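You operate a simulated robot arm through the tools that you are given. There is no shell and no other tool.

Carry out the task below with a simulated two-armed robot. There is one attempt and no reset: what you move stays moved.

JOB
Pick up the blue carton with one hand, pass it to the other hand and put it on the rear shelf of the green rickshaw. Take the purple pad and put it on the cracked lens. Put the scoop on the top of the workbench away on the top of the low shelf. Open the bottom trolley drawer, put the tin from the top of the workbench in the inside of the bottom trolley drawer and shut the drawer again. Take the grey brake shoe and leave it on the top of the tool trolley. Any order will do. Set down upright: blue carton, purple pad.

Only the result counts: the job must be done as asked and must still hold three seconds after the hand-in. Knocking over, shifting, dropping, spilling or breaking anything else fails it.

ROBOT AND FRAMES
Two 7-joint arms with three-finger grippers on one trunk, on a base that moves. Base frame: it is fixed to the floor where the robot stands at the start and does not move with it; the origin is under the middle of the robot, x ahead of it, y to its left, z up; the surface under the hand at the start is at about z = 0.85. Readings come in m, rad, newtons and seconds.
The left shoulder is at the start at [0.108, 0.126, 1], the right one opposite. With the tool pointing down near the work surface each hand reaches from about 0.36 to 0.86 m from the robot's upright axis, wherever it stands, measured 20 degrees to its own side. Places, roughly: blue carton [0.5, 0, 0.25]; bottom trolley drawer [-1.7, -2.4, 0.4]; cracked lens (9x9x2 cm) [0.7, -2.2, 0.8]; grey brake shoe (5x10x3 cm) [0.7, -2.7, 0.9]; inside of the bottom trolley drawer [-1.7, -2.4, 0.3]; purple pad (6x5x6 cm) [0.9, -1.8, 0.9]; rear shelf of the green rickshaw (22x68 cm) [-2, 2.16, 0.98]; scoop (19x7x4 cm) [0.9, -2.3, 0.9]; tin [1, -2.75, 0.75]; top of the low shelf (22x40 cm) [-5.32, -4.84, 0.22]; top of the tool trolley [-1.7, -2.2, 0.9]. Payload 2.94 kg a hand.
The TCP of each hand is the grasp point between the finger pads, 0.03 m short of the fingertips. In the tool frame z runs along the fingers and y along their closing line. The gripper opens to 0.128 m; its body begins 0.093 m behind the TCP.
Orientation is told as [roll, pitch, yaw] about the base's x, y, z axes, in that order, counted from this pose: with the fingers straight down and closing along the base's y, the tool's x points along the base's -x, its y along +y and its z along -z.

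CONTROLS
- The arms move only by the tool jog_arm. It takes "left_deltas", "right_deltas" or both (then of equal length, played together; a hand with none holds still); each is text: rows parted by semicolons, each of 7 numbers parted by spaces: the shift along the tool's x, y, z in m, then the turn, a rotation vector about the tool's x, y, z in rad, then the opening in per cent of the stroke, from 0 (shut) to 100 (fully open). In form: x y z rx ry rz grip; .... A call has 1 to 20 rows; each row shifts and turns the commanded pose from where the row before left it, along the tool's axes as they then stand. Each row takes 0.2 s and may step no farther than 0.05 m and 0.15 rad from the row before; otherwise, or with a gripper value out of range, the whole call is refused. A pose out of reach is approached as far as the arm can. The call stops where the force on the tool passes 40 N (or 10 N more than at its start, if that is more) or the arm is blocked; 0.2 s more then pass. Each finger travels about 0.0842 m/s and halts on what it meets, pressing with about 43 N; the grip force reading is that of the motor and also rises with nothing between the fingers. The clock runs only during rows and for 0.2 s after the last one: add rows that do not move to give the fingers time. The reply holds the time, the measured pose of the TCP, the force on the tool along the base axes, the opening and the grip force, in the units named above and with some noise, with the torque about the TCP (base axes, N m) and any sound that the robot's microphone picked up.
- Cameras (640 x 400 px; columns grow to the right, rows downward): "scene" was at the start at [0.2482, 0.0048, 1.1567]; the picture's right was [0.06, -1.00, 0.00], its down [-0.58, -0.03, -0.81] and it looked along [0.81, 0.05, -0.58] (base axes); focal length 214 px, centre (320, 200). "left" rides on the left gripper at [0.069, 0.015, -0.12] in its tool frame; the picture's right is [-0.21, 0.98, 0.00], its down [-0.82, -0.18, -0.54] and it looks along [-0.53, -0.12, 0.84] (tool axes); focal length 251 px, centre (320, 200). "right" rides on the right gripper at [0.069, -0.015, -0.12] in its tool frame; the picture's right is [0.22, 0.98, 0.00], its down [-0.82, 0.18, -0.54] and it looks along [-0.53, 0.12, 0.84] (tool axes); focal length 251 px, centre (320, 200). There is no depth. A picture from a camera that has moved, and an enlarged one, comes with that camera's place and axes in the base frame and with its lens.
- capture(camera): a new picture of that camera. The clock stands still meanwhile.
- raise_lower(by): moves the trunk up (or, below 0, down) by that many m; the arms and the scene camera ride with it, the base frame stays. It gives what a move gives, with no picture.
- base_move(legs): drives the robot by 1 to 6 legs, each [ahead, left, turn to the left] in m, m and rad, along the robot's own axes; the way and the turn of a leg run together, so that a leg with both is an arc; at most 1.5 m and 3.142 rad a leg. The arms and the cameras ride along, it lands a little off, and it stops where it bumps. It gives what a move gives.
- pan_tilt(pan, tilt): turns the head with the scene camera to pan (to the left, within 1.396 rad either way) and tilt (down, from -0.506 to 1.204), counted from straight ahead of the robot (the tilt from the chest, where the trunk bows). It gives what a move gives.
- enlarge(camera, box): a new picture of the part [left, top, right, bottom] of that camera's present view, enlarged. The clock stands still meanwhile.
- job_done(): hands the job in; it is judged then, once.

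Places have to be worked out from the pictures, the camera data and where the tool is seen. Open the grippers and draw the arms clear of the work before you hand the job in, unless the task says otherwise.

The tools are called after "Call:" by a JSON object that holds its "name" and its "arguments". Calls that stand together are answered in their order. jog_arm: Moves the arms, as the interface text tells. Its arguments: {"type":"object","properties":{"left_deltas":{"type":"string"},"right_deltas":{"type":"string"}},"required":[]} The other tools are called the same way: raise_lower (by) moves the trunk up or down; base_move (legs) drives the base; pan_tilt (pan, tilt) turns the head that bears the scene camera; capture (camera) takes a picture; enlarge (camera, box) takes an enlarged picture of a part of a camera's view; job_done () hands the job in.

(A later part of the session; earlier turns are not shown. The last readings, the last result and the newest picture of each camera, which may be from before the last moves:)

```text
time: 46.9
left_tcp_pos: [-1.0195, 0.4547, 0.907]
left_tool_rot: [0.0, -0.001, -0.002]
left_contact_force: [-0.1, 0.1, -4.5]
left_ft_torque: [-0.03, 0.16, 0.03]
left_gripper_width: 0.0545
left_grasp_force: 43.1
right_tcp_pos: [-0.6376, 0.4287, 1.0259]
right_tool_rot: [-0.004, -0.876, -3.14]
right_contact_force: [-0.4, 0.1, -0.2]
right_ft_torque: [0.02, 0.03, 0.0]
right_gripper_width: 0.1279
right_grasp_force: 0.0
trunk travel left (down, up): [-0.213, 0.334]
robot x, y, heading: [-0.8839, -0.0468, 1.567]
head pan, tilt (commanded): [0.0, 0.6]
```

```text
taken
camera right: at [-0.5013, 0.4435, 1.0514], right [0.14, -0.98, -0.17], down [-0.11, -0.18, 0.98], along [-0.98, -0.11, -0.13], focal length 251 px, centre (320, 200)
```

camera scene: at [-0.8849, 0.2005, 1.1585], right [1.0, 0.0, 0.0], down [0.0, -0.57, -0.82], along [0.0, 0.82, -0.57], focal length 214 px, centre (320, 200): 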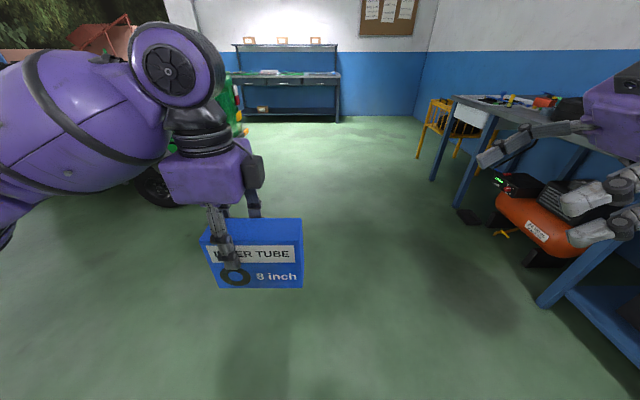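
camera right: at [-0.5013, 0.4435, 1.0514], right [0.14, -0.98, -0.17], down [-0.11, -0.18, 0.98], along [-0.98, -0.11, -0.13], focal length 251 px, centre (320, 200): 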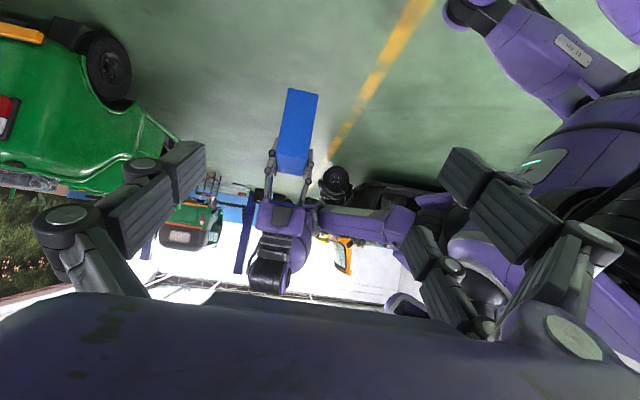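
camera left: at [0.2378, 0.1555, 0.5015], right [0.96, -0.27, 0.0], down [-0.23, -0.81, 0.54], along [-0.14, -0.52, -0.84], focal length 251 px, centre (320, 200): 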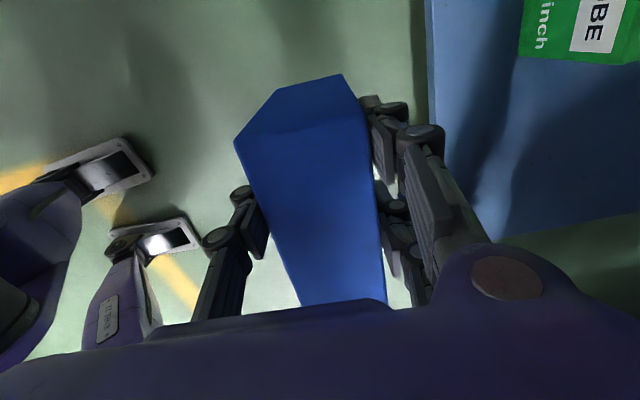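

Both hands are posed. I enlarge the scene view to locate the carton's edges precisely relative to the hand.

Call:
{"name": "enlarge", "arguments": {"camera": "scene", "box": [160, 190, 320, 290]}}

Call:
{"name": "enlarge", "arguments": {"camera": "right", "box": [220, 80, 380, 180]}}

```text
4.00 times, centred on (240, 240) of scene
camera zoom: at [-0.8849, 0.2005, 1.1585], right [1.0, 0.0, 0.0], down [0.0, -0.57, -0.82], along [0.0, 0.82, -0.57], focal length 858 px, centre (640, 40)
```

zoom: 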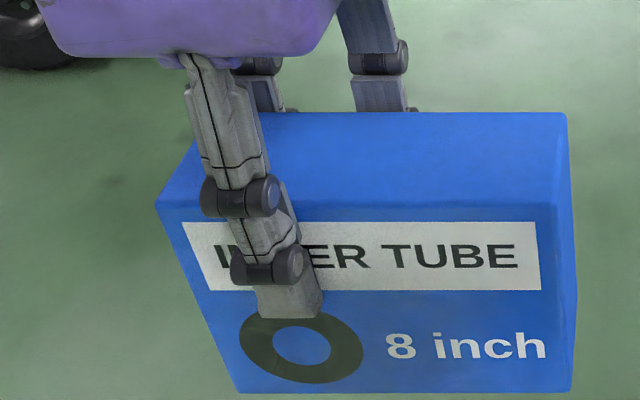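

```text
4.00 times, centred on (300, 130) of right
camera zoom: at [-0.5013, 0.4435, 1.0514], right [0.14, -0.98, -0.17], down [-0.11, -0.18, 0.98], along [-0.98, -0.11, -0.13], focal length 1006 px, centre (400, 480)
```

zoom: 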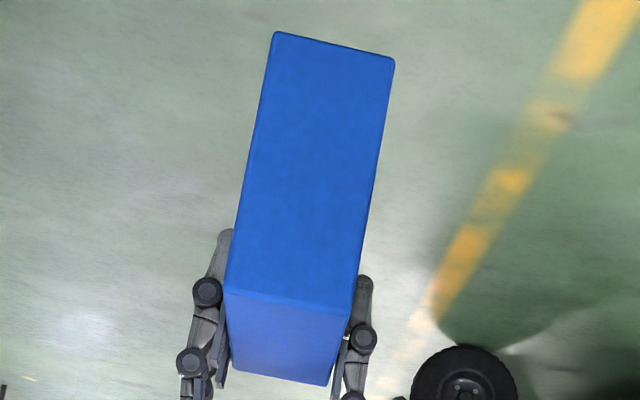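

Measured: carton spans base x -1.064…-0.917, near face y≈0.428, z 0.8145…0.928. Target for the right TCP is (-0.947, 0.455, 0.8645); I align laterally and advance most of the way along the tool axis, then check.

Call:
{"name": "jog_arm", "arguments": {"right_deltas": "-0.038 -0.013 0 0 0 0 100; -0.037 -0.013 0 0 0 0 100; 0 0 0.04 0 0 0 100; 0 0 0.04 0 0 0 100; 0 0 0.04 0 0 0 100; 0 0 0.04 0 0 0 100; 0 0 0.04 0 0 0 100; 0 0 0 0 0 0 100"}}

Call:
{"name": "capture", "arguments": {"camera": "scene"}}

Call:
{"name": "capture", "arguments": {"camera": "right"}}

```text
time: 48.7
left_tcp_pos: [-1.0197, 0.4546, 0.9071]
left_tool_rot: [0.0, -0.001, -0.003]
left_contact_force: [-0.2, -0.2, -4.4]
left_ft_torque: [0.02, 0.14, -0.03]
left_gripper_width: 0.0544
left_grasp_force: 43.1
right_tcp_pos: [-0.8385, 0.4533, 0.9545]
right_tool_rot: [-0.001, -0.873, 3.139]
right_contact_force: [0.3, -0.2, 0.3]
right_ft_torque: [0.0, -0.02, -0.01]
right_gripper_width: 0.1278
right_grasp_force: 0.1
trunk travel left (down, up): [-0.213, 0.334]
robot x, y, heading: [-0.8855, -0.0466, 1.566]
head pan, tilt (commanded): [0.0, 0.6]
```

```text
taken
camera scene: at [-0.8849, 0.2002, 1.1586], right [1.0, 0.0, 0.0], down [0.0, -0.56, -0.83], along [0.0, 0.83, -0.56], focal length 214 px, centre (320, 200)
```

scene: 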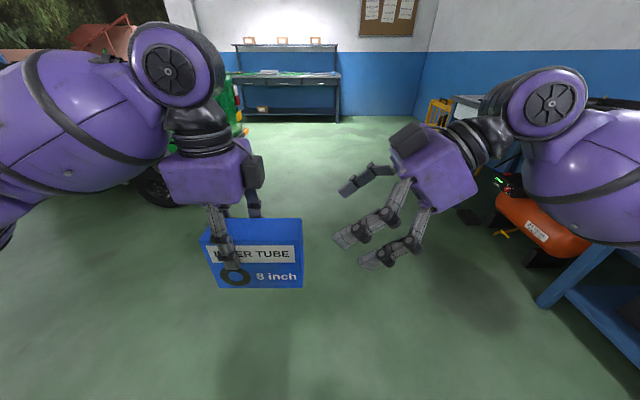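

```text
taken
camera right: at [-0.703, 0.47, 0.9803], right [0.14, -0.98, -0.17], down [-0.11, -0.18, 0.98], along [-0.98, -0.11, -0.14], focal length 251 px, centre (320, 200)
```

right: 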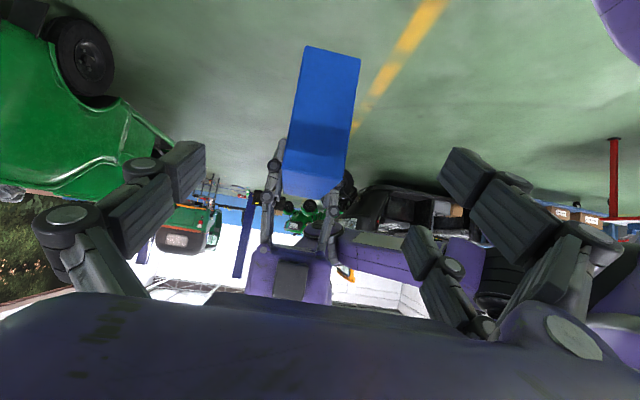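

Clear path; remaining advance is 0.141 m along the tool axis. I advance and check before closing.

Call:
{"name": "jog_arm", "arguments": {"right_deltas": "0 0 0.035 0 0 0 100; 0 0 0.035 0 0 0 100; 0 0 0.035 0 0 0 100; 0 0 0.036 0 0 0 100; 0 0 0 0 0 0 100"}}

Call:
{"name": "enlarge", "arguments": {"camera": "scene", "box": [160, 120, 400, 300]}}

Call:
{"name": "capture", "arguments": {"camera": "right"}}

```text
time: 49.9
left_tcp_pos: [-1.0211, 0.4551, 0.9064]
left_tool_rot: [0.001, -0.004, -0.001]
left_contact_force: [0.6, -0.2, -3.7]
left_ft_torque: [-0.02, 0.15, 0.01]
left_gripper_width: 0.0543
left_grasp_force: 43.8
right_tcp_pos: [-0.9454, 0.4538, 0.8644]
right_tool_rot: [-0.004, -0.875, 3.138]
right_contact_force: [0.6, -0.2, 0.4]
right_ft_torque: [0.0, -0.02, -0.02]
right_gripper_width: 0.1278
right_grasp_force: 0.0
trunk travel left (down, up): [-0.213, 0.334]
robot x, y, heading: [-0.8878, -0.0529, 1.564]
head pan, tilt (commanded): [0.0, 0.6]
```

```text
2.22 times, centred on (280, 210) of scene
camera zoom: at [-0.885, 0.2003, 1.1585], right [1.0, 0.0, 0.0], down [0.0, -0.56, -0.83], along [0.0, 0.82, -0.56], focal length 477 px, centre (409, 178)
```

zoom: 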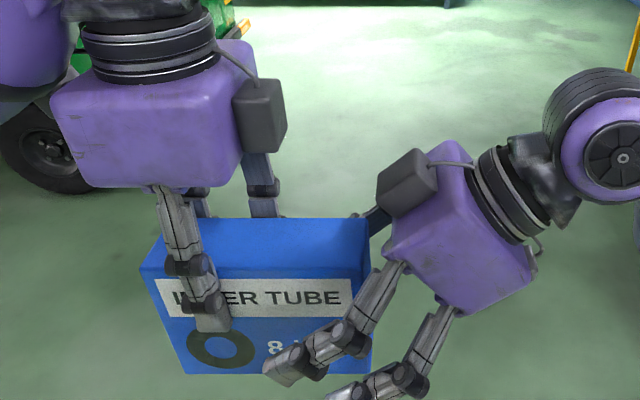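

```text
taken
camera right: at [-0.8106, 0.4699, 0.8893], right [0.14, -0.98, -0.17], down [-0.11, -0.18, 0.98], along [-0.98, -0.11, -0.14], focal length 251 px, centre (320, 200)
```

right: 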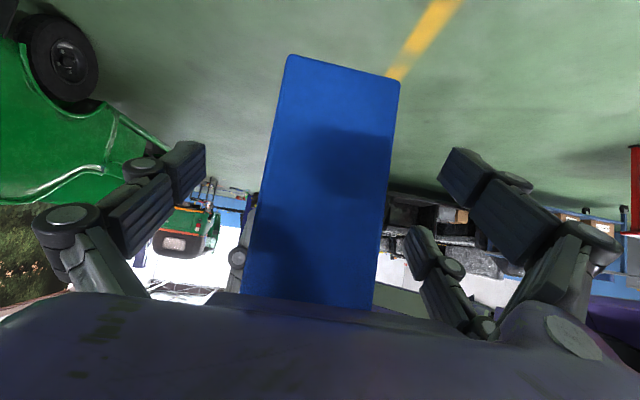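

The right fingers straddle the carton's lower right part without touching the left hand. I close the right gripper while the left keeps holding.

Call:
{"name": "jog_arm", "arguments": {"right_deltas": "0 0 0 0 0 0 50; 0 0 0 0 0 0 0; 0 0 0 0 0 0 0; 0 0 0 0 0 0 0; 0 0 0 0 0 0 0; 0 0 0 0 0 0 0"}}

Call:
{"name": "enlarge", "arguments": {"camera": "scene", "box": [160, 120, 400, 300]}}

Call:
{"name": "capture", "arguments": {"camera": "right"}}

```text
time: 51.3
left_tcp_pos: [-1.0209, 0.4546, 0.9065]
left_tool_rot: [0.002, -0.001, -0.001]
left_contact_force: [-0.4, -5.4, -2.8]
left_ft_torque: [-0.47, -0.05, -0.23]
left_gripper_width: 0.0546
left_grasp_force: 42.7
right_tcp_pos: [-0.9457, 0.4534, 0.8641]
right_tool_rot: [0.001, -0.872, 3.139]
right_contact_force: [0.0, 5.8, 1.4]
right_ft_torque: [0.21, 0.03, -0.2]
right_gripper_width: 0.0543
right_grasp_force: 43.4
trunk travel left (down, up): [-0.213, 0.334]
robot x, y, heading: [-0.8828, -0.0525, 1.569]
head pan, tilt (commanded): [0.0, 0.6]
```

```text
2.22 times, centred on (280, 210) of scene
camera zoom: at [-0.8852, 0.2005, 1.1585], right [1.0, 0.0, 0.0], down [0.0, -0.57, -0.82], along [0.0, 0.82, -0.57], focal length 477 px, centre (409, 178)
```

zoom: 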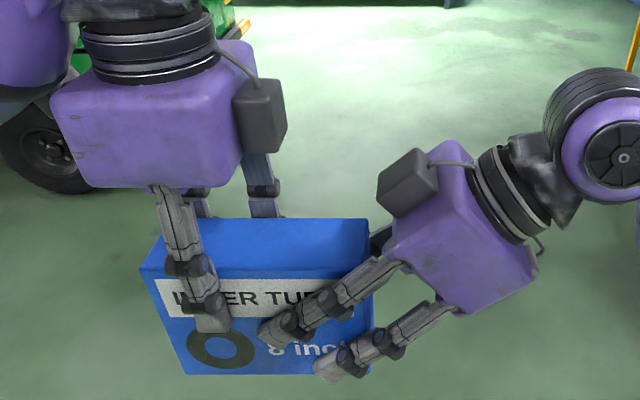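

```text
taken
camera right: at [-0.8103, 0.4703, 0.8893], right [0.14, -0.98, -0.16], down [-0.11, -0.18, 0.98], along [-0.98, -0.11, -0.14], focal length 251 px, centre (320, 200)
```

right: 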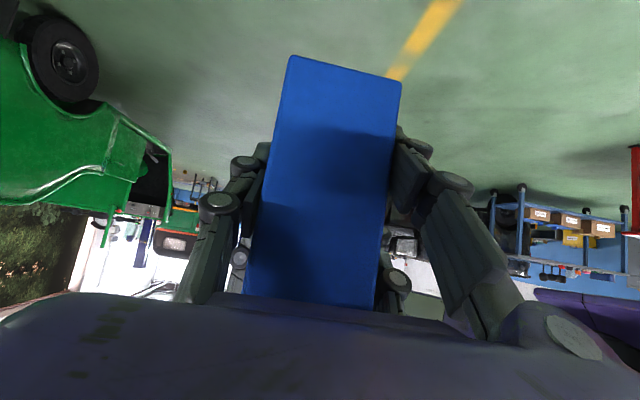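

Both hands hold it (right 0.0543 m, 43 N). I open the left hand and lift it straight up and away.

Call:
{"name": "jog_arm", "arguments": {"left_deltas": "0 0 0 0 0 0 60; 0 0 0 0 0 0 100; 0 0 0 0 0 0 100; 0 0 0 0 0 0 100; 0 0 -0.03 0 0 0 100; 0 0 -0.04 0 0 0 100; 0 0 -0.04 0 0 0 100; 0 0 -0.04 0 0 0 100; 0 0 0 0 0 0 100"}}

Call:
{"name": "capture", "arguments": {"camera": "scene"}}

```text
time: 53.3
left_tcp_pos: [-1.0203, 0.4552, 1.0589]
left_tool_rot: [0.0, -0.001, -0.001]
left_contact_force: [-0.6, -0.3, -0.4]
left_ft_torque: [-0.03, -0.03, 0.01]
left_gripper_width: 0.1282
left_grasp_force: 0.1
right_tcp_pos: [-0.9459, 0.456, 0.8635]
right_tool_rot: [0.003, -0.872, 3.14]
right_contact_force: [0.0, 0.4, 0.7]
right_ft_torque: [-0.02, -0.15, -0.01]
right_gripper_width: 0.0543
right_grasp_force: 43.3
trunk travel left (down, up): [-0.213, 0.334]
robot x, y, heading: [-0.8894, -0.0497, 1.567]
head pan, tilt (commanded): [0.0, 0.6]
```

```text
taken
camera scene: at [-0.8855, 0.201, 1.1583], right [1.0, 0.0, 0.0], down [0.0, -0.57, -0.82], along [0.0, 0.82, -0.57], focal length 214 px, centre (320, 200)
```

scene: 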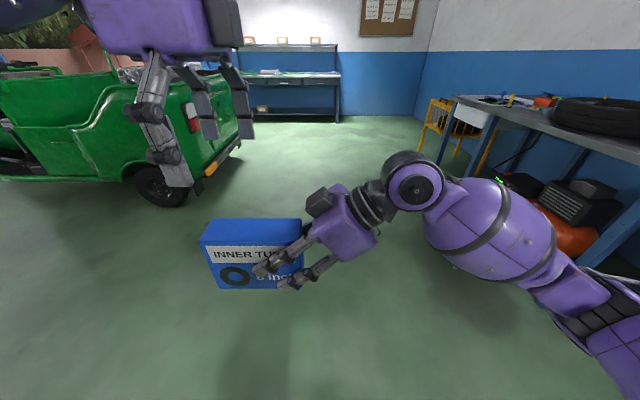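

Hand-over worked; the right hand alone holds the carton. I drive ahead 1.1 m and turn left about 1 rad to view the rickshaw's rear.

Call:
{"name": "base_move", "arguments": {"legs": [[1.1, 0, 0], [0, 0, 1.0]]}}

Call:
{"name": "pan_tilt", "arguments": {"pan": 0.0, "tilt": 0.3}}

Call:
{"name": "capture", "arguments": {"camera": "scene"}}

```text
time: 61.5
left_tcp_pos: [-1.3687, 1.2148, 1.0596]
left_tool_rot: [-0.001, 0.0, 0.987]
left_contact_force: [-0.4, -0.3, -0.1]
left_ft_torque: [0.01, 0.02, -0.01]
left_gripper_width: 0.1278
left_grasp_force: 0.0
right_tcp_pos: [-1.3278, 1.2764, 0.864]
right_tool_rot: [-0.002, -0.873, -2.156]
right_contact_force: [-0.5, -0.2, 0.1]
right_ft_torque: [0.15, -0.09, 0.0]
right_gripper_width: 0.0546
right_grasp_force: 43.0
trunk travel left (down, up): [-0.213, 0.334]
robot x, y, heading: [-0.8756, 1.0501, 2.549]
head pan, tilt (commanded): [0.0, 0.6]
```

```text
time: 62.3
left_tcp_pos: [-1.3694, 1.2159, 1.0588]
left_tool_rot: [0.001, -0.001, 0.986]
left_contact_force: [-0.6, -0.7, -0.2]
left_ft_torque: [0.0, 0.03, -0.04]
left_gripper_width: 0.128
left_grasp_force: 0.2
right_tcp_pos: [-1.3277, 1.2774, 0.8641]
right_tool_rot: [0.002, -0.874, -2.157]
right_contact_force: [0.2, 0.5, 0.4]
right_ft_torque: [0.15, -0.08, 0.01]
right_gripper_width: 0.0543
right_grasp_force: 43.0
trunk travel left (down, up): [-0.213, 0.334]
robot x, y, heading: [-0.8747, 1.0486, 2.554]
head pan, tilt (commanded): [0.0, 0.3]
```

```text
taken
camera scene: at [-1.0873, 1.1906, 1.1859], right [0.55, 0.83, 0.0], down [0.25, -0.16, -0.95], along [-0.79, 0.53, -0.3], focal length 214 px, centre (320, 200)
```

scene: 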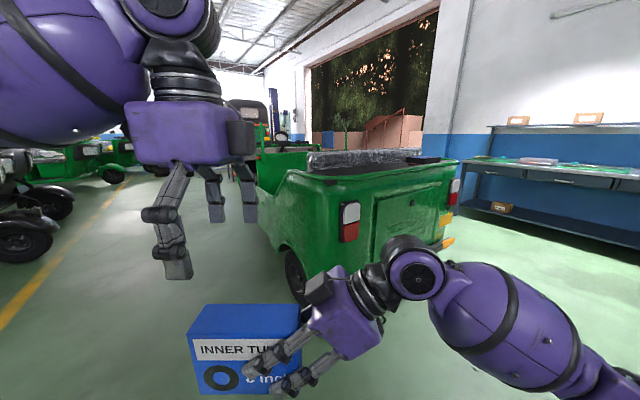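

I see the rickshaw's rear panel; its top edge runs almost along y (from about (-1.93,1.70) to (-1.85,2.9)), so the shelf faces +x. I raise the trunk 0.22 m, turn to face -x and shift sideways to y≈2.16 to look at the shelf.

Call:
{"name": "raise_lower", "arguments": {"by": 0.22}}

Call:
{"name": "base_move", "arguments": {"legs": [[0, 0, 0.588], [0, -1.05, 0]]}}

Call:
{"name": "pan_tilt", "arguments": {"pan": 0.0, "tilt": 0.4}}

Call:
{"name": "capture", "arguments": {"camera": "scene"}}

```text
time: 64.6
left_tcp_pos: [-1.3692, 1.216, 1.2767]
left_tool_rot: [0.002, -0.003, 0.984]
left_contact_force: [0.8, 0.1, 0.1]
left_ft_torque: [0.01, -0.01, -0.04]
left_gripper_width: 0.1283
left_grasp_force: 0.1
right_tcp_pos: [-1.3279, 1.2768, 1.0827]
right_tool_rot: [0.003, -0.874, -2.159]
right_contact_force: [0.1, 0.2, -3.8]
right_ft_torque: [0.13, -0.1, -0.01]
right_gripper_width: 0.0543
right_grasp_force: 43.0
trunk travel left (down, up): [-0.433, 0.114]
robot x, y, heading: [-0.8745, 1.0467, 2.553]
head pan, tilt (commanded): [0.0, 0.3]
```

```text
time: 75.7
left_tcp_pos: [-1.3787, 1.9558, 1.2774]
left_tool_rot: [0.0, -0.001, 1.578]
left_contact_force: [0.0, 0.3, -0.1]
left_ft_torque: [0.01, 0.0, -0.01]
left_gripper_width: 0.1279
left_grasp_force: 0.0
right_tcp_pos: [-1.3779, 2.0305, 1.0843]
right_tool_rot: [0.001, -0.873, -1.563]
right_contact_force: [-1.2, 0.4, -5.9]
right_ft_torque: [0.14, 0.02, 0.0]
right_gripper_width: 0.0543
right_grasp_force: 43.2
trunk travel left (down, up): [-0.433, 0.114]
robot x, y, heading: [-0.8735, 2.1004, -3.133]
head pan, tilt (commanded): [0.0, 0.3]
```

```text
time: 76.4
left_tcp_pos: [-1.3785, 1.9563, 1.2782]
left_tool_rot: [0.001, -0.001, 1.577]
left_contact_force: [0.6, 0.7, 0.2]
left_ft_torque: [0.04, -0.04, -0.04]
left_gripper_width: 0.1279
left_grasp_force: 0.0
right_tcp_pos: [-1.3775, 2.0298, 1.084]
right_tool_rot: [0.003, -0.872, -1.565]
right_contact_force: [0.1, -0.2, -4.0]
right_ft_torque: [0.17, 0.02, 0.02]
right_gripper_width: 0.054
right_grasp_force: 43.8
trunk travel left (down, up): [-0.433, 0.114]
robot x, y, heading: [-0.8762, 2.0933, -3.14]
head pan, tilt (commanded): [0.0, 0.4]
```

```text
taken
camera scene: at [-1.0675, 2.0949, 1.4026], right [0.0, 1.0, 0.0], down [0.39, 0.0, -0.92], along [-0.92, 0.0, -0.39], focal length 214 px, centre (320, 200)
```

scene: 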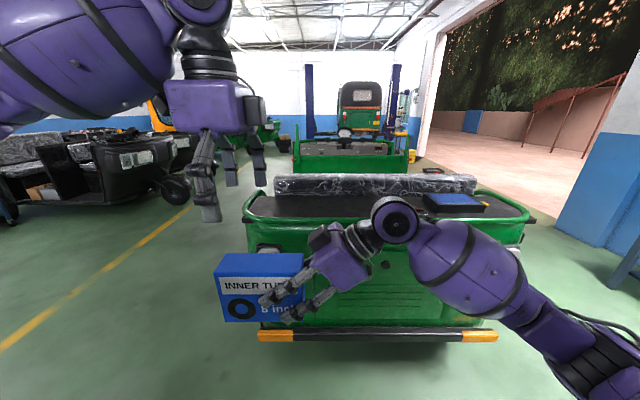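

Now I see the rear shelf from above: a dark ledge behind the rear rim, with a wrapped cushion behind and a blue object at its right. I enlarge.

Call:
{"name": "enlarge", "arguments": {"camera": "scene", "box": [230, 150, 550, 350]}}

```text
2.00 times, centred on (390, 250) of scene
camera zoom: at [-1.0675, 2.0949, 1.4026], right [0.0, 1.0, 0.0], down [0.39, 0.0, -0.92], along [-0.92, 0.0, -0.39], focal length 429 px, centre (180, 100)
```

zoom: 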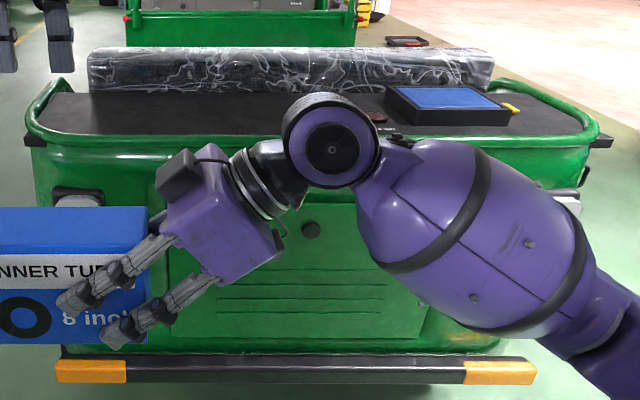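

The free part of the shelf spans x≈-2.12…-1.88 and y≈1.8…2.5 (the tray lies right of that). I raise the right hand 5 cm and drive ahead 0.42 m.

Call:
{"name": "jog_arm", "arguments": {"right_deltas": "-0.019 0 -0.016 0 0 0 0; -0.019 0 -0.016 0 0 0 0; 0 0 0 0 0 0 0"}}

Call:
{"name": "base_move", "arguments": {"legs": [[0.42, 0, 0]]}}

Call:
{"name": "pan_tilt", "arguments": {"pan": 0.0, "tilt": 0.6}}

Call:
{"name": "capture", "arguments": {"camera": "scene"}}

```text
time: 77.2
left_tcp_pos: [-1.3783, 1.9571, 1.2778]
left_tool_rot: [0.001, -0.001, 1.579]
left_contact_force: [-0.5, 0.7, -0.2]
left_ft_torque: [0.01, 0.02, 0.02]
left_gripper_width: 0.128
left_grasp_force: 0.0
right_tcp_pos: [-1.3782, 2.0311, 1.1339]
right_tool_rot: [0.002, -0.872, -1.565]
right_contact_force: [0.3, 1.0, -4.0]
right_ft_torque: [0.15, -0.01, -0.02]
right_gripper_width: 0.0545
right_grasp_force: 42.7
trunk travel left (down, up): [-0.433, 0.114]
robot x, y, heading: [-0.8782, 2.0962, -3.136]
head pan, tilt (commanded): [0.0, 0.4]
```

```text
time: 79.8
left_tcp_pos: [-1.8013, 1.9542, 1.2786]
left_tool_rot: [-0.001, -0.001, 1.579]
left_contact_force: [-0.2, 0.7, 0.2]
left_ft_torque: [-0.01, -0.01, 0.02]
left_gripper_width: 0.1279
left_grasp_force: 0.1
right_tcp_pos: [-1.7992, 2.0281, 1.1338]
right_tool_rot: [0.0, -0.872, -1.561]
right_contact_force: [0.0, -0.3, -3.7]
right_ft_torque: [0.19, 0.03, -0.03]
right_gripper_width: 0.0543
right_grasp_force: 43.4
trunk travel left (down, up): [-0.433, 0.114]
robot x, y, heading: [-1.2978, 2.0991, -3.14]
head pan, tilt (commanded): [0.0, 0.4]
```

```text
time: 80.5
left_tcp_pos: [-1.8016, 1.9548, 1.2778]
left_tool_rot: [0.0, -0.004, 1.58]
left_contact_force: [-0.7, 0.2, -0.4]
left_ft_torque: [0.03, 0.05, 0.01]
left_gripper_width: 0.1281
left_grasp_force: 0.1
right_tcp_pos: [-1.8, 2.029, 1.1328]
right_tool_rot: [0.0, -0.873, -1.563]
right_contact_force: [-0.3, 0.0, -3.1]
right_ft_torque: [0.18, 0.01, -0.02]
right_gripper_width: 0.0543
right_grasp_force: 43.2
trunk travel left (down, up): [-0.433, 0.114]
robot x, y, heading: [-1.2993, 2.0953, -3.133]
head pan, tilt (commanded): [0.0, 0.6]
```

```text
taken
camera scene: at [-1.4863, 2.0926, 1.3843], right [-0.01, 1.0, 0.0], down [0.56, 0.0, -0.83], along [-0.83, 0.0, -0.56], focal length 214 px, centre (320, 200)
```

scene: 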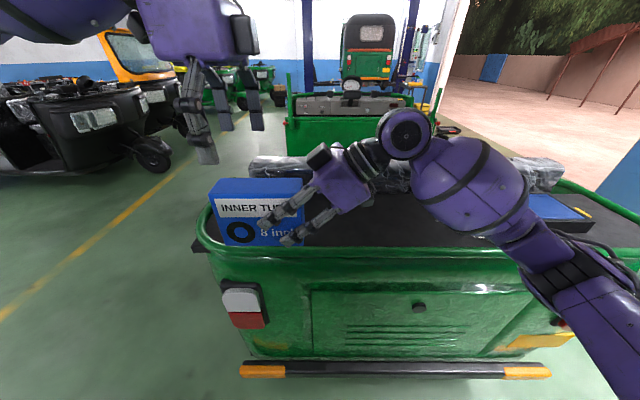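

The path over the rim is clear. I move the carton ahead 0.20 m and 0.12 m right, above the middle of the shelf.

Call:
{"name": "jog_arm", "arguments": {"right_deltas": "0.0156 -0.04 -0.0185 0 0 0 0; 0.0156 -0.04 -0.0185 0 0 0 0; 0.0156 -0.04 -0.0185 0 0 0 0; 0.0156 -0.04 -0.0185 0 0 0 0; 0.0156 -0.04 -0.0185 0 0 0 0; 0 0 0 0 0 0 0"}}

Call:
{"name": "capture", "arguments": {"camera": "scene"}}

Call:
{"name": "capture", "arguments": {"camera": "left"}}

```text
time: 81.9
left_tcp_pos: [-1.8008, 1.9543, 1.2799]
left_tool_rot: [0.0, -0.002, 1.58]
left_contact_force: [-0.1, -0.3, 0.8]
left_ft_torque: [0.02, 0.01, 0.0]
left_gripper_width: 0.1281
left_grasp_force: 0.2
right_tcp_pos: [-2.0009, 2.1489, 1.1333]
right_tool_rot: [0.0, -0.873, -1.564]
right_contact_force: [0.7, -0.1, -4.2]
right_ft_torque: [0.16, -0.03, -0.02]
right_gripper_width: 0.0545
right_grasp_force: 43.1
trunk travel left (down, up): [-0.433, 0.114]
robot x, y, heading: [-1.2964, 2.0917, -3.136]
head pan, tilt (commanded): [0.0, 0.6]
```

```text
taken
camera scene: at [-1.4855, 2.0927, 1.3844], right [-0.01, 1.0, 0.0], down [0.56, 0.0, -0.83], along [-0.83, 0.0, -0.56], focal length 214 px, centre (320, 200)
```

scene: 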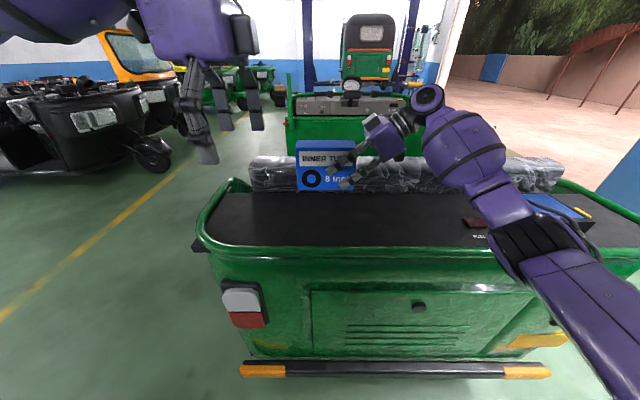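

```text
taken
camera left: at [-1.8148, 1.8863, 1.3986], right [-0.98, 0.21, 0.0], down [0.17, 0.82, 0.54], along [0.11, 0.53, -0.84], focal length 251 px, centre (320, 200)
```

left: 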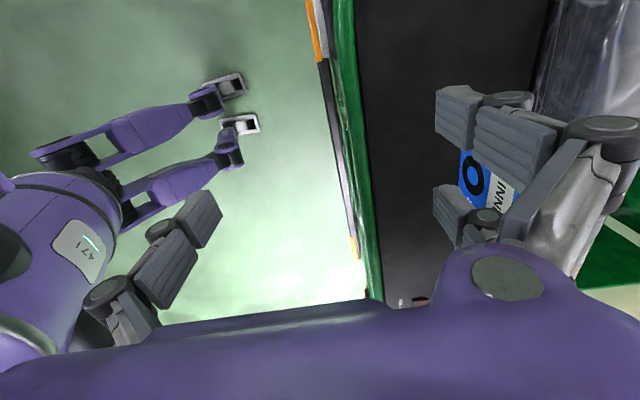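

The carton is above the shelf middle; its bottom should be at z≈1.083, shelf at ≈0.98. I lower 8.5 cm and check.

Call:
{"name": "jog_arm", "arguments": {"right_deltas": "0.0217 0 0.0182 0 0 0 0; 0.0217 0 0.0182 0 0 0 0; 0.0217 0 0.0182 0 0 0 0; 0 0 0 0 0 0 0"}}

Call:
{"name": "enlarge", "arguments": {"camera": "scene", "box": [220, 130, 540, 330]}}

```text
time: 82.9
left_tcp_pos: [-1.8, 1.9547, 1.2784]
left_tool_rot: [0.0, -0.002, 1.581]
left_contact_force: [-0.8, 0.1, -0.6]
left_ft_torque: [0.0, 0.02, 0.02]
left_gripper_width: 0.128
left_grasp_force: 0.1
right_tcp_pos: [-2.0031, 2.1468, 1.0493]
right_tool_rot: [0.0, -0.872, -1.564]
right_contact_force: [0.5, -0.5, -4.0]
right_ft_torque: [0.2, -0.01, -0.01]
right_gripper_width: 0.0544
right_grasp_force: 42.7
trunk travel left (down, up): [-0.433, 0.114]
robot x, y, heading: [-1.2932, 2.0951, -3.137]
head pan, tilt (commanded): [0.0, 0.6]
```

```text
2.00 times, centred on (380, 230) of scene
camera zoom: at [-1.4859, 2.0927, 1.3843], right [-0.01, 1.0, 0.0], down [0.57, 0.0, -0.82], along [-0.82, 0.0, -0.57], focal length 429 px, centre (200, 140)
```

zoom: 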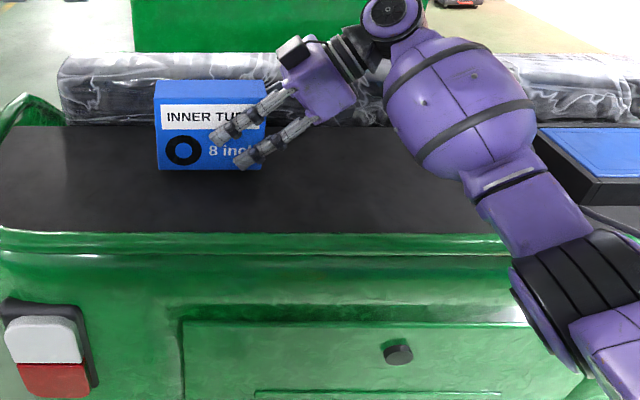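

About 1.5–2 cm remain to the shelf. I lower in small steps and watch the force.

Call:
{"name": "jog_arm", "arguments": {"right_deltas": "0.0038 0 0.0032 0 0 0 0; 0.0038 0 0.0032 0 0 0 0; 0.0023 0 0.0019 0 0 0 0; 0 0 0 0 0 0 0"}}

```text
time: 83.9
left_tcp_pos: [-1.8003, 1.9544, 1.278]
left_tool_rot: [-0.001, -0.002, 1.581]
left_contact_force: [-0.3, 0.8, 0.0]
left_ft_torque: [0.02, 0.0, -0.02]
left_gripper_width: 0.1279
left_grasp_force: 0.0
right_tcp_pos: [-2.0024, 2.1476, 1.0347]
right_tool_rot: [0.001, -0.873, -1.564]
right_contact_force: [0.9, -0.4, -4.1]
right_ft_torque: [0.22, 0.0, 0.0]
right_gripper_width: 0.0546
right_grasp_force: 43.2
trunk travel left (down, up): [-0.433, 0.114]
robot x, y, heading: [-1.2953, 2.0919, -3.135]
head pan, tilt (commanded): [0.0, 0.6]
```

No contact yet (still -4 N load, bottom ≈0.985). I lower a few millimetres more.

Call:
{"name": "jog_arm", "arguments": {"right_deltas": "0.0023 0 0.0019 0 0 0 0; 0.0015 0 0.0013 0 0 0 0; 0 0 0 0 0 0 0"}}

```text
time: 84.7
left_tcp_pos: [-1.7992, 1.9546, 1.2781]
left_tool_rot: [0.002, -0.001, 1.577]
left_contact_force: [-0.3, 1.0, -0.2]
left_ft_torque: [-0.02, 0.01, 0.0]
left_gripper_width: 0.1279
left_grasp_force: 0.0
right_tcp_pos: [-2.0013, 2.1472, 1.0344]
right_tool_rot: [-0.008, -0.876, -1.557]
right_contact_force: [-6.3, 3.0, 16.6]
right_ft_torque: [0.7, -0.27, 0.16]
right_gripper_width: 0.0543
right_grasp_force: 43.4
trunk travel left (down, up): [-0.433, 0.114]
robot x, y, heading: [-1.2977, 2.0931, -3.139]
head pan, tilt (commanded): [0.0, 0.6]
```

Contact made (+16 N). I ease up ~3 mm, then open the fingers partially (to ~0.085 m, because of the cushion behind).

Call:
{"name": "jog_arm", "arguments": {"right_deltas": "-0.0021 0 -0.0018 0 0 0 0; 0 0 0 0 0 0 0; 0 0 0 0 0 0 50; 0 0 0 0 0 0 60; 0 0 0 0 0 0 66; 0 0 0 0 0 0 66"}}

Call:
{"name": "enlarge", "arguments": {"camera": "scene", "box": [260, 130, 420, 230]}}

Call:
{"name": "capture", "arguments": {"camera": "right"}}

```text
time: 86.1
left_tcp_pos: [-1.8013, 1.9553, 1.2787]
left_tool_rot: [0.0, -0.001, 1.58]
left_contact_force: [-0.6, -0.3, 0.0]
left_ft_torque: [0.02, 0.0, 0.01]
left_gripper_width: 0.1279
left_grasp_force: 0.0
right_tcp_pos: [-2.0005, 2.1475, 1.0337]
right_tool_rot: [0.0, -0.875, -1.561]
right_contact_force: [-0.8, -0.3, -0.1]
right_ft_torque: [-0.02, 0.01, -0.01]
right_gripper_width: 0.0843
right_grasp_force: 0.1
trunk travel left (down, up): [-0.433, 0.114]
robot x, y, heading: [-1.2943, 2.0934, -3.137]
head pan, tilt (commanded): [0.0, 0.6]
```

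```text
4.00 times, centred on (340, 180) of scene
camera zoom: at [-1.4857, 2.0927, 1.3843], right [-0.01, 1.0, 0.0], down [0.56, 0.0, -0.83], along [-0.83, 0.0, -0.56], focal length 858 px, centre (240, 280)
```

zoom: 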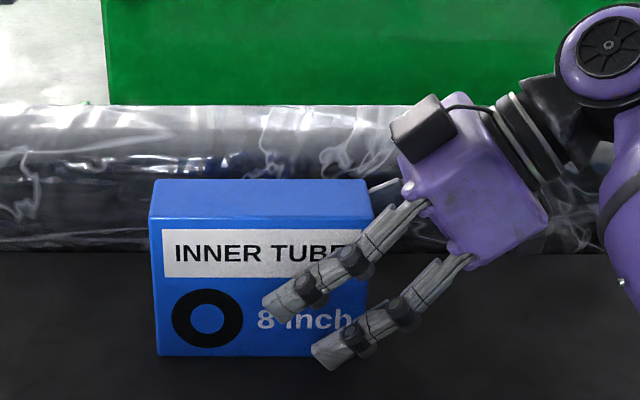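

```text
taken
camera right: at [-2.0184, 2.285, 1.0583], right [0.98, 0.15, -0.16], down [0.18, -0.11, 0.98], along [0.12, -0.98, -0.14], focal length 251 px, centre (320, 200)
```

right: 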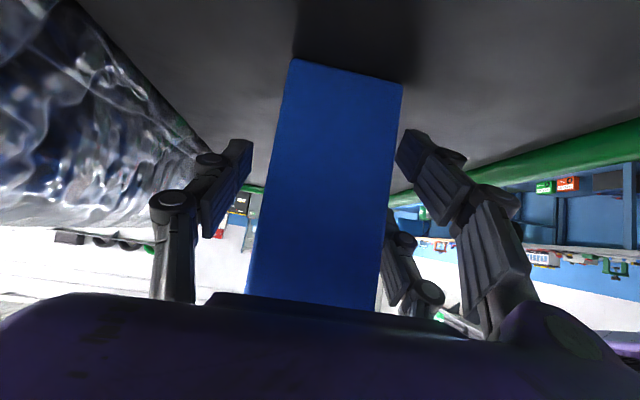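

The carton stands free on the shelf. I retreat along the tool axis (up and to the right), then lift away and back.

Call:
{"name": "jog_arm", "arguments": {"right_deltas": "0 0 -0.03 0 0 0 66; 0 0 -0.04 0 0 0 66; 0 0 -0.04 0 0 0 66; 0 0 -0.04 0 0 0 66; -0.03 0.02 -0.02 0 0 0 66; -0.02 0.04 -0.02 0 0 0 66; -0.01 0.045 0 0 0 0 66; 0 0.045 0 0 0 0 66; 0 0.045 0 0 0 0 66; 0 0 0 0 0 0 66"}}

Call:
{"name": "capture", "arguments": {"camera": "scene"}}

```text
time: 88.3
left_tcp_pos: [-1.8012, 1.9531, 1.2782]
left_tool_rot: [0.001, -0.001, 1.579]
left_contact_force: [0.2, -0.4, -0.5]
left_ft_torque: [0.03, -0.02, -0.03]
left_gripper_width: 0.1279
left_grasp_force: 0.0
right_tcp_pos: [-1.8079, 2.2553, 1.2015]
right_tool_rot: [0.0, -0.872, -1.565]
right_contact_force: [0.1, 0.1, -0.2]
right_ft_torque: [0.01, 0.0, 0.02]
right_gripper_width: 0.0844
right_grasp_force: 0.1
trunk travel left (down, up): [-0.433, 0.114]
robot x, y, heading: [-1.2966, 2.0969, -3.141]
head pan, tilt (commanded): [0.0, 0.6]
```

```text
taken
camera scene: at [-1.4868, 2.0922, 1.3842], right [-0.01, 1.0, 0.0], down [0.57, 0.0, -0.82], along [-0.82, 0.0, -0.57], focal length 214 px, centre (320, 200)
```

scene: 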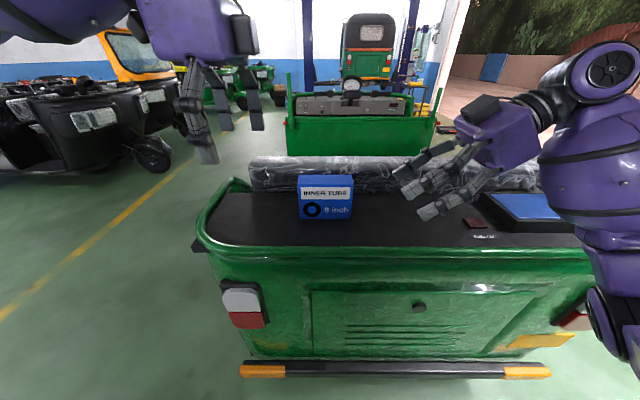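

The blue carton is upright on the shelf. I back off, turn to face -y, lower the trunk to its starting height, and bring both hands back to a neutral orientation.

Call:
{"name": "base_move", "arguments": {"legs": [[-0.75, 0, 0], [0, 0, 1.571]]}}

Call:
{"name": "jog_arm", "arguments": {"left_deltas": "0 0 0 0 0 -0.1428 100; 0 0 0 0 0 -0.1428 100; 0 0 0 0 0 -0.1428 100; 0 0 0 0 0 -0.1428 100; 0 0 0 0 0 -0.1428 100; 0 0 0 0 0 -0.1428 100; 0 0 0 0 0 -0.1428 100; 0 0 0 0 0 -0.1428 100; 0 0 0 0 0 -0.1428 100; 0 0 0 0 0 -0.1428 100; 0 0 0 0 0 -0.1428 100; 0 0 0 0 0 0 100; 0 0 0 0 0 0 100; 0 0 0 0 0 0 100; 0 0 0 0 0 0 100; 0 0 0 0 0 0 100; 0 0 0 0 0 0 100", "right_deltas": "0 0 0 0 0.1455 0 100; 0 0 0 0 0.1455 0 100; 0 0 0 0 0.1455 0 100; 0 0 0 0 0.1455 0 100; 0 0 0 0 0.1455 0 100; 0 0 0 0 0.1455 0 100; 0 0 0 0 0 0.1428 100; 0 0 0 0 0 0.1428 100; 0 0 0 0 0 0.1428 100; 0 0 0 0 0 0.1428 100; 0 0 0 0 0 0.1428 100; 0 0 0 0 0 0.1428 100; 0 0 0 0 0 0.1428 100; 0 0 0 0 0 0.1428 100; 0 0 0 0 0 0.1428 100; 0 0 0 0 0 0.1428 100; 0 0 0 0 0 0.1428 100"}}

Call:
{"name": "raise_lower", "arguments": {"by": -0.22}}

Call:
{"name": "pan_tilt", "arguments": {"pan": 0.0, "tilt": 0.25}}

Call:
{"name": "capture", "arguments": {"camera": "scene"}}

```text
time: 96.2
left_tcp_pos: [-0.4088, 1.5972, 1.2793]
left_tool_rot: [0.001, -0.001, -3.131]
left_contact_force: [0.5, -0.2, 0.4]
left_ft_torque: [0.01, -0.03, -0.02]
left_gripper_width: 0.1279
left_grasp_force: 0.1
right_tcp_pos: [-0.7096, 1.5878, 1.2016]
right_tool_rot: [-0.002, -0.874, 0.012]
right_contact_force: [-0.5, 0.6, 0.2]
right_ft_torque: [0.01, 0.02, -0.01]
right_gripper_width: 0.0845
right_grasp_force: 0.0
trunk travel left (down, up): [-0.433, 0.114]
robot x, y, heading: [-0.5527, 2.0995, -1.563]
head pan, tilt (commanded): [0.0, 0.6]
```

```text
time: 99.8
left_tcp_pos: [-0.4084, 1.5963, 1.279]
left_tool_rot: [-0.001, -0.001, -1.561]
left_contact_force: [0.5, -0.1, 0.5]
left_ft_torque: [0.02, 0.0, 0.0]
left_gripper_width: 0.1281
left_grasp_force: 0.1
right_tcp_pos: [-0.7102, 1.5881, 1.2025]
right_tool_rot: [0.001, 0.001, -1.564]
right_contact_force: [-0.3, 0.0, 0.7]
right_ft_torque: [0.02, -0.02, 0.01]
right_gripper_width: 0.128
right_grasp_force: 0.0
trunk travel left (down, up): [-0.433, 0.114]
robot x, y, heading: [-0.5517, 2.0963, -1.563]
head pan, tilt (commanded): [0.0, 0.6]
```

```text
time: 102.1
left_tcp_pos: [-0.4091, 1.5965, 1.0597]
left_tool_rot: [-0.002, -0.002, -1.56]
left_contact_force: [0.1, -0.1, 0.3]
left_ft_torque: [-0.03, 0.02, 0.01]
left_gripper_width: 0.1277
left_grasp_force: 0.0
right_tcp_pos: [-0.7103, 1.5886, 0.9819]
right_tool_rot: [0.0, -0.002, -1.559]
right_contact_force: [0.1, -0.1, -0.1]
right_ft_torque: [0.03, 0.02, -0.01]
right_gripper_width: 0.1284
right_grasp_force: 0.1
trunk travel left (down, up): [-0.213, 0.334]
robot x, y, heading: [-0.547, 2.1012, -1.564]
head pan, tilt (commanded): [0.0, 0.6]
```

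```text
time: 103.0
left_tcp_pos: [-0.4082, 1.5973, 1.058]
left_tool_rot: [-0.002, 0.0, -1.56]
left_contact_force: [-0.1, 0.2, 0.5]
left_ft_torque: [-0.01, 0.02, 0.03]
left_gripper_width: 0.1279
left_grasp_force: 0.0
right_tcp_pos: [-0.7088, 1.5886, 0.9812]
right_tool_rot: [0.001, 0.0, -1.561]
right_contact_force: [-0.3, -0.3, -0.8]
right_ft_torque: [-0.02, -0.03, -0.01]
right_gripper_width: 0.128
right_grasp_force: 0.1
trunk travel left (down, up): [-0.213, 0.334]
robot x, y, heading: [-0.5507, 2.0985, -1.56]
head pan, tilt (commanded): [0.0, 0.25]
```

```text
taken
camera scene: at [-0.5484, 1.8437, 1.1907], right [-1.0, -0.01, 0.0], down [0.0, 0.25, -0.97], along [0.01, -0.97, -0.25], focal length 214 px, centre (320, 200)
```

scene: 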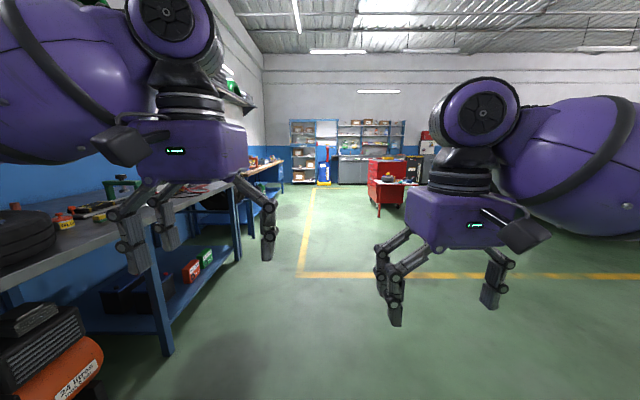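

Way ahead is free at x≈-0.55. I drive 4.3 m toward -y to come level with the second workbench, then turn left to face it.

Call:
{"name": "base_move", "arguments": {"legs": [[1.5, 0, 0], [1.5, 0, 0], [1.3, 0, 0], [0, 0, 1.56]]}}

Call:
{"name": "pan_tilt", "arguments": {"pan": 0.0, "tilt": 0.35}}

Call:
{"name": "capture", "arguments": {"camera": "scene"}}

```text
time: 127.5
left_tcp_pos: [0.0443, -2.0669, 1.0582]
left_tool_rot: [-0.001, -0.001, 0.036]
left_contact_force: [0.1, 0.7, -0.4]
left_ft_torque: [0.02, 0.01, -0.02]
left_gripper_width: 0.128
left_grasp_force: 0.0
right_tcp_pos: [0.0609, -2.3686, 0.9818]
right_tool_rot: [0.001, 0.001, 0.037]
right_contact_force: [0.3, -0.1, -0.3]
right_ft_torque: [-0.02, 0.01, 0.01]
right_gripper_width: 0.1282
right_grasp_force: 0.0
trunk travel left (down, up): [-0.213, 0.334]
robot x, y, heading: [-0.4533, -2.2241, 0.037]
head pan, tilt (commanded): [0.0, 0.25]
```

```text
time: 128.1
left_tcp_pos: [0.0444, -2.0679, 1.0587]
left_tool_rot: [0.0, 0.001, 0.035]
left_contact_force: [-0.2, -0.5, -1.3]
left_ft_torque: [-0.01, -0.05, 0.01]
left_gripper_width: 0.128
left_grasp_force: 0.0
right_tcp_pos: [0.0608, -2.3688, 0.9828]
right_tool_rot: [-0.001, 0.0, 0.037]
right_contact_force: [-0.1, 0.8, 0.2]
right_ft_torque: [0.02, 0.02, 0.02]
right_gripper_width: 0.1279
right_grasp_force: 0.0
trunk travel left (down, up): [-0.213, 0.334]
robot x, y, heading: [-0.4552, -2.2202, 0.035]
head pan, tilt (commanded): [0.0, 0.351]
```

```text
taken
camera scene: at [-0.2005, -2.2137, 1.1813], right [0.03, -1.0, 0.0], down [-0.34, -0.01, -0.94], along [0.94, 0.03, -0.34], focal length 214 px, centre (320, 200)
```

scene: 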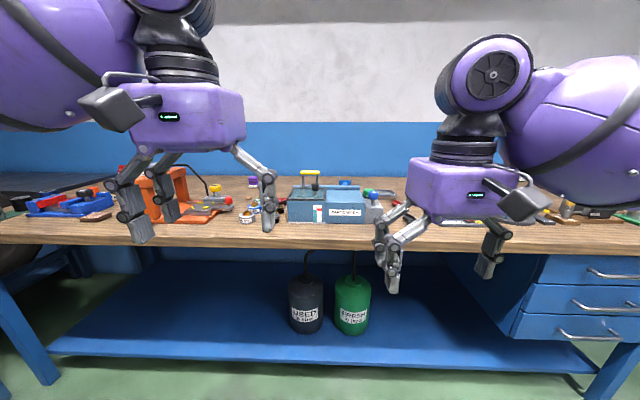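

The bench is ahead with its front edge near x≈0.38. The hands hide parts of it, so I spread them outward, raise the trunk by 0.3 m and look down.

Call:
{"name": "jog_arm", "arguments": {"left_deltas": "0.02 0.045 0 0 0 0 100; 0.02 0.045 0 0 0 0 100; 0.02 0.045 0 0 0 0 100; 0.02 0.045 0 0 0 0 100; 0.02 0.04 0 0 0 0 100", "right_deltas": "0.02 -0.045 0 0 0 0 100; 0.02 -0.045 0 0 0 0 100; 0.02 -0.045 0 0 0 0 100; 0.02 -0.045 0 0 0 0 100; 0.02 -0.04 0 0 0 0 100"}}

Call:
{"name": "raise_lower", "arguments": {"by": 0.3}}

Call:
{"name": "pan_tilt", "arguments": {"pan": 0.0, "tilt": 0.6}}

Call:
{"name": "capture", "arguments": {"camera": "scene"}}

```text
time: 129.3
left_tcp_pos: [-0.0524, -1.8692, 1.0385]
left_tool_rot: [-0.015, 0.0, 0.039]
left_contact_force: [-0.3, -0.1, -2.9]
left_ft_torque: [-0.06, 0.08, 0.03]
left_gripper_width: 0.1276
left_grasp_force: 0.0
left hand out of reach, approached as far as the arm can: row 4, 5
right_tcp_pos: [-0.032, -2.5927, 0.9827]
right_tool_rot: [0.0, -0.004, 0.038]
right_contact_force: [-0.9, -0.2, 0.0]
right_ft_torque: [0.06, -0.09, 0.05]
right_gripper_width: 0.1282
right_grasp_force: 0.0
trunk travel left (down, up): [-0.213, 0.334]
robot x, y, heading: [-0.4544, -2.2219, 0.041]
head pan, tilt (commanded): [0.0, 0.351]
```

```text
time: 132.3
left_tcp_pos: [-0.0569, -1.8576, 1.3472]
left_tool_rot: [-0.001, 0.001, 0.037]
left_contact_force: [0.9, 0.0, -0.3]
left_ft_torque: [0.0, 0.0, -0.02]
left_gripper_width: 0.1276
left_grasp_force: 0.1
right_tcp_pos: [-0.0302, -2.5933, 1.2806]
right_tool_rot: [0.0, 0.003, 0.037]
right_contact_force: [0.9, -0.1, -0.6]
right_ft_torque: [0.0, 0.04, 0.02]
right_gripper_width: 0.1281
right_grasp_force: 0.1
trunk travel left (down, up): [-0.513, 0.034]
robot x, y, heading: [-0.4523, -2.2221, 0.034]
head pan, tilt (commanded): [0.0, 0.351]
```

```text
time: 133.1
left_tcp_pos: [-0.0585, -1.8581, 1.3488]
left_tool_rot: [-0.002, -0.001, 0.039]
left_contact_force: [0.3, -0.3, -0.8]
left_ft_torque: [-0.01, -0.02, 0.01]
left_gripper_width: 0.128
left_grasp_force: 0.1
right_tcp_pos: [-0.0308, -2.5933, 1.2812]
right_tool_rot: [-0.001, 0.0, 0.035]
right_contact_force: [-0.5, -1.0, 0.4]
right_ft_torque: [0.03, 0.01, 0.01]
right_gripper_width: 0.128
right_grasp_force: 0.0
trunk travel left (down, up): [-0.513, 0.034]
robot x, y, heading: [-0.4548, -2.2264, 0.036]
head pan, tilt (commanded): [0.0, 0.6]
```

```text
taken
camera scene: at [-0.3232, -2.2179, 1.4788], right [0.03, -1.0, 0.0], down [-0.56, -0.02, -0.83], along [0.83, 0.03, -0.56], focal length 214 px, centre (320, 200)
```

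scene: 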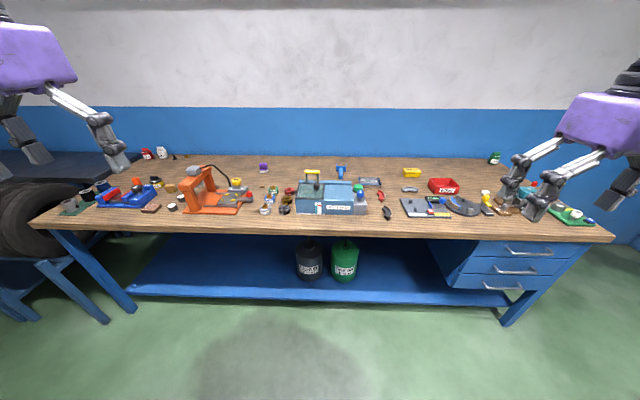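

Good overview of a cluttered bench. I enlarge its parts to identify the pad, lens, scoop, tin and brake shoe.

Call:
{"name": "enlarge", "arguments": {"camera": "scene", "box": [40, 140, 240, 265]}}

Call:
{"name": "enlarge", "arguments": {"camera": "scene", "box": [220, 140, 420, 265]}}

Call:
{"name": "enlarge", "arguments": {"camera": "scene", "box": [370, 140, 570, 265]}}

```text
3.20 times, centred on (140, 202) of scene
camera zoom: at [-0.3232, -2.2179, 1.4788], right [0.03, -1.0, 0.0], down [-0.56, -0.02, -0.83], along [0.83, 0.03, -0.56], focal length 686 px, centre (896, 192)
```

zoom: 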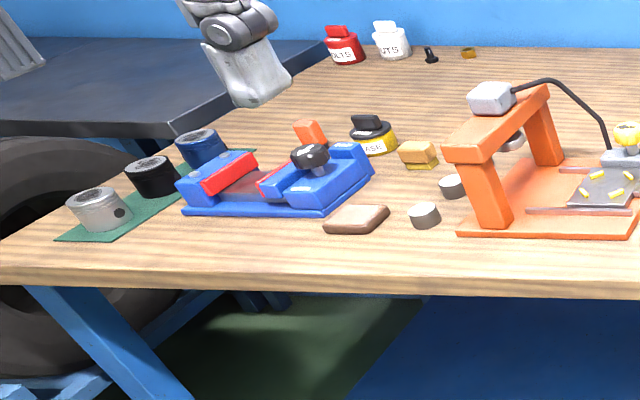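

```text
3.20 times, centred on (320, 202) of scene
camera zoom: at [-0.3232, -2.2179, 1.4788], right [0.03, -1.0, 0.0], down [-0.56, -0.02, -0.83], along [0.83, 0.03, -0.56], focal length 686 px, centre (320, 192)
```

zoom: 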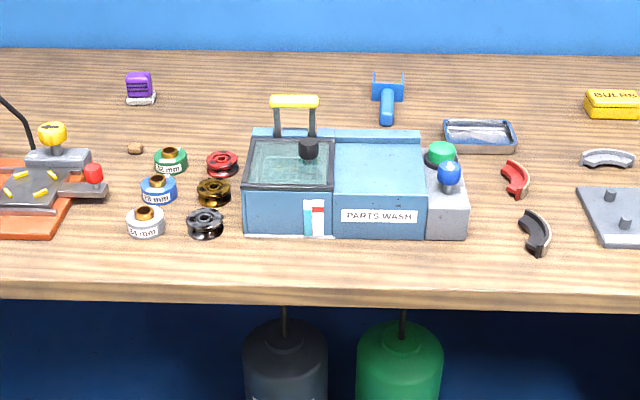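

```text
3.20 times, centred on (470, 202) of scene
camera zoom: at [-0.3232, -2.2179, 1.4788], right [0.03, -1.0, 0.0], down [-0.56, -0.02, -0.83], along [0.83, 0.03, -0.56], focal length 686 px, centre (-160, 192)
```

zoom: 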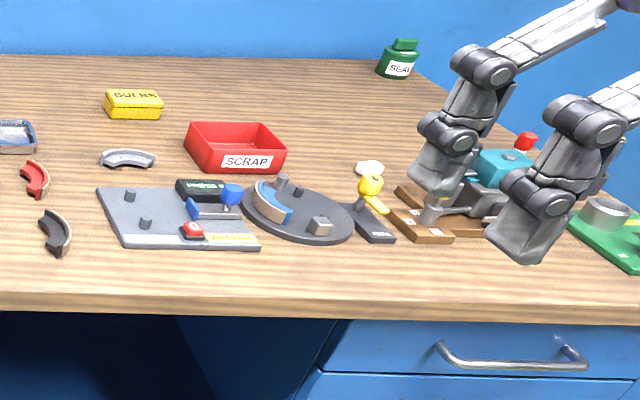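

I recognise: purple pad on a white base near (0.93,-1.81), blue scoop near (0.93,-2.31), yellow "BULBS" tin near (0.91,-2.75), grey brake shoe near (0.715,-2.68). The cracked lens is probably hidden behind the parts washer; I drive closer and look down.

Call:
{"name": "base_move", "arguments": {"legs": [[0.5, 0, -0.037]]}}

Call:
{"name": "pan_tilt", "arguments": {"pan": 0.0, "tilt": 0.8}}

Call:
{"name": "capture", "arguments": {"camera": "scene"}}

```text
time: 136.0
left_tcp_pos: [0.4525, -1.8638, 1.3497]
left_tool_rot: [-0.001, -0.002, 0.001]
left_contact_force: [-0.2, 0.5, 0.9]
left_ft_torque: [0.01, -0.05, -0.05]
left_gripper_width: 0.1282
left_grasp_force: 0.1
right_tcp_pos: [0.4523, -2.5986, 1.2821]
right_tool_rot: [0.0, -0.004, 0.003]
right_contact_force: [-0.2, -0.2, -0.3]
right_ft_torque: [0.03, 0.01, -0.02]
right_gripper_width: 0.1279
right_grasp_force: 0.2
trunk travel left (down, up): [-0.513, 0.034]
robot x, y, heading: [0.0442, -2.2128, -0.001]
head pan, tilt (commanded): [0.0, 0.6]
```

```text
time: 136.8
left_tcp_pos: [0.4521, -1.8637, 1.3493]
left_tool_rot: [-0.003, -0.001, 0.0]
left_contact_force: [0.7, 0.4, -0.2]
left_ft_torque: [0.01, 0.02, 0.01]
left_gripper_width: 0.128
left_grasp_force: 0.1
right_tcp_pos: [0.454, -2.5999, 1.2805]
right_tool_rot: [0.0, 0.001, 0.002]
right_contact_force: [0.7, 1.3, -0.1]
right_ft_torque: [0.03, 0.02, 0.0]
right_gripper_width: 0.128
right_grasp_force: 0.1
trunk travel left (down, up): [-0.513, 0.034]
robot x, y, heading: [0.0425, -2.2196, -0.0]
head pan, tilt (commanded): [0.0, 0.799]
```

```text
taken
camera scene: at [0.1675, -2.2141, 1.4618], right [0.0, -1.0, 0.0], down [-0.72, 0.0, -0.7], along [0.7, 0.0, -0.72], focal length 214 px, centre (320, 200)
```

scene: 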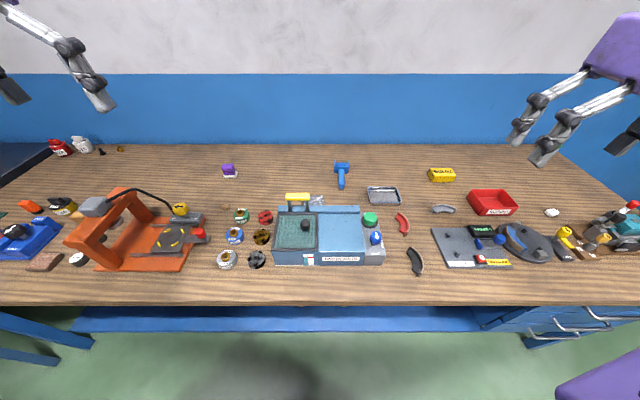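

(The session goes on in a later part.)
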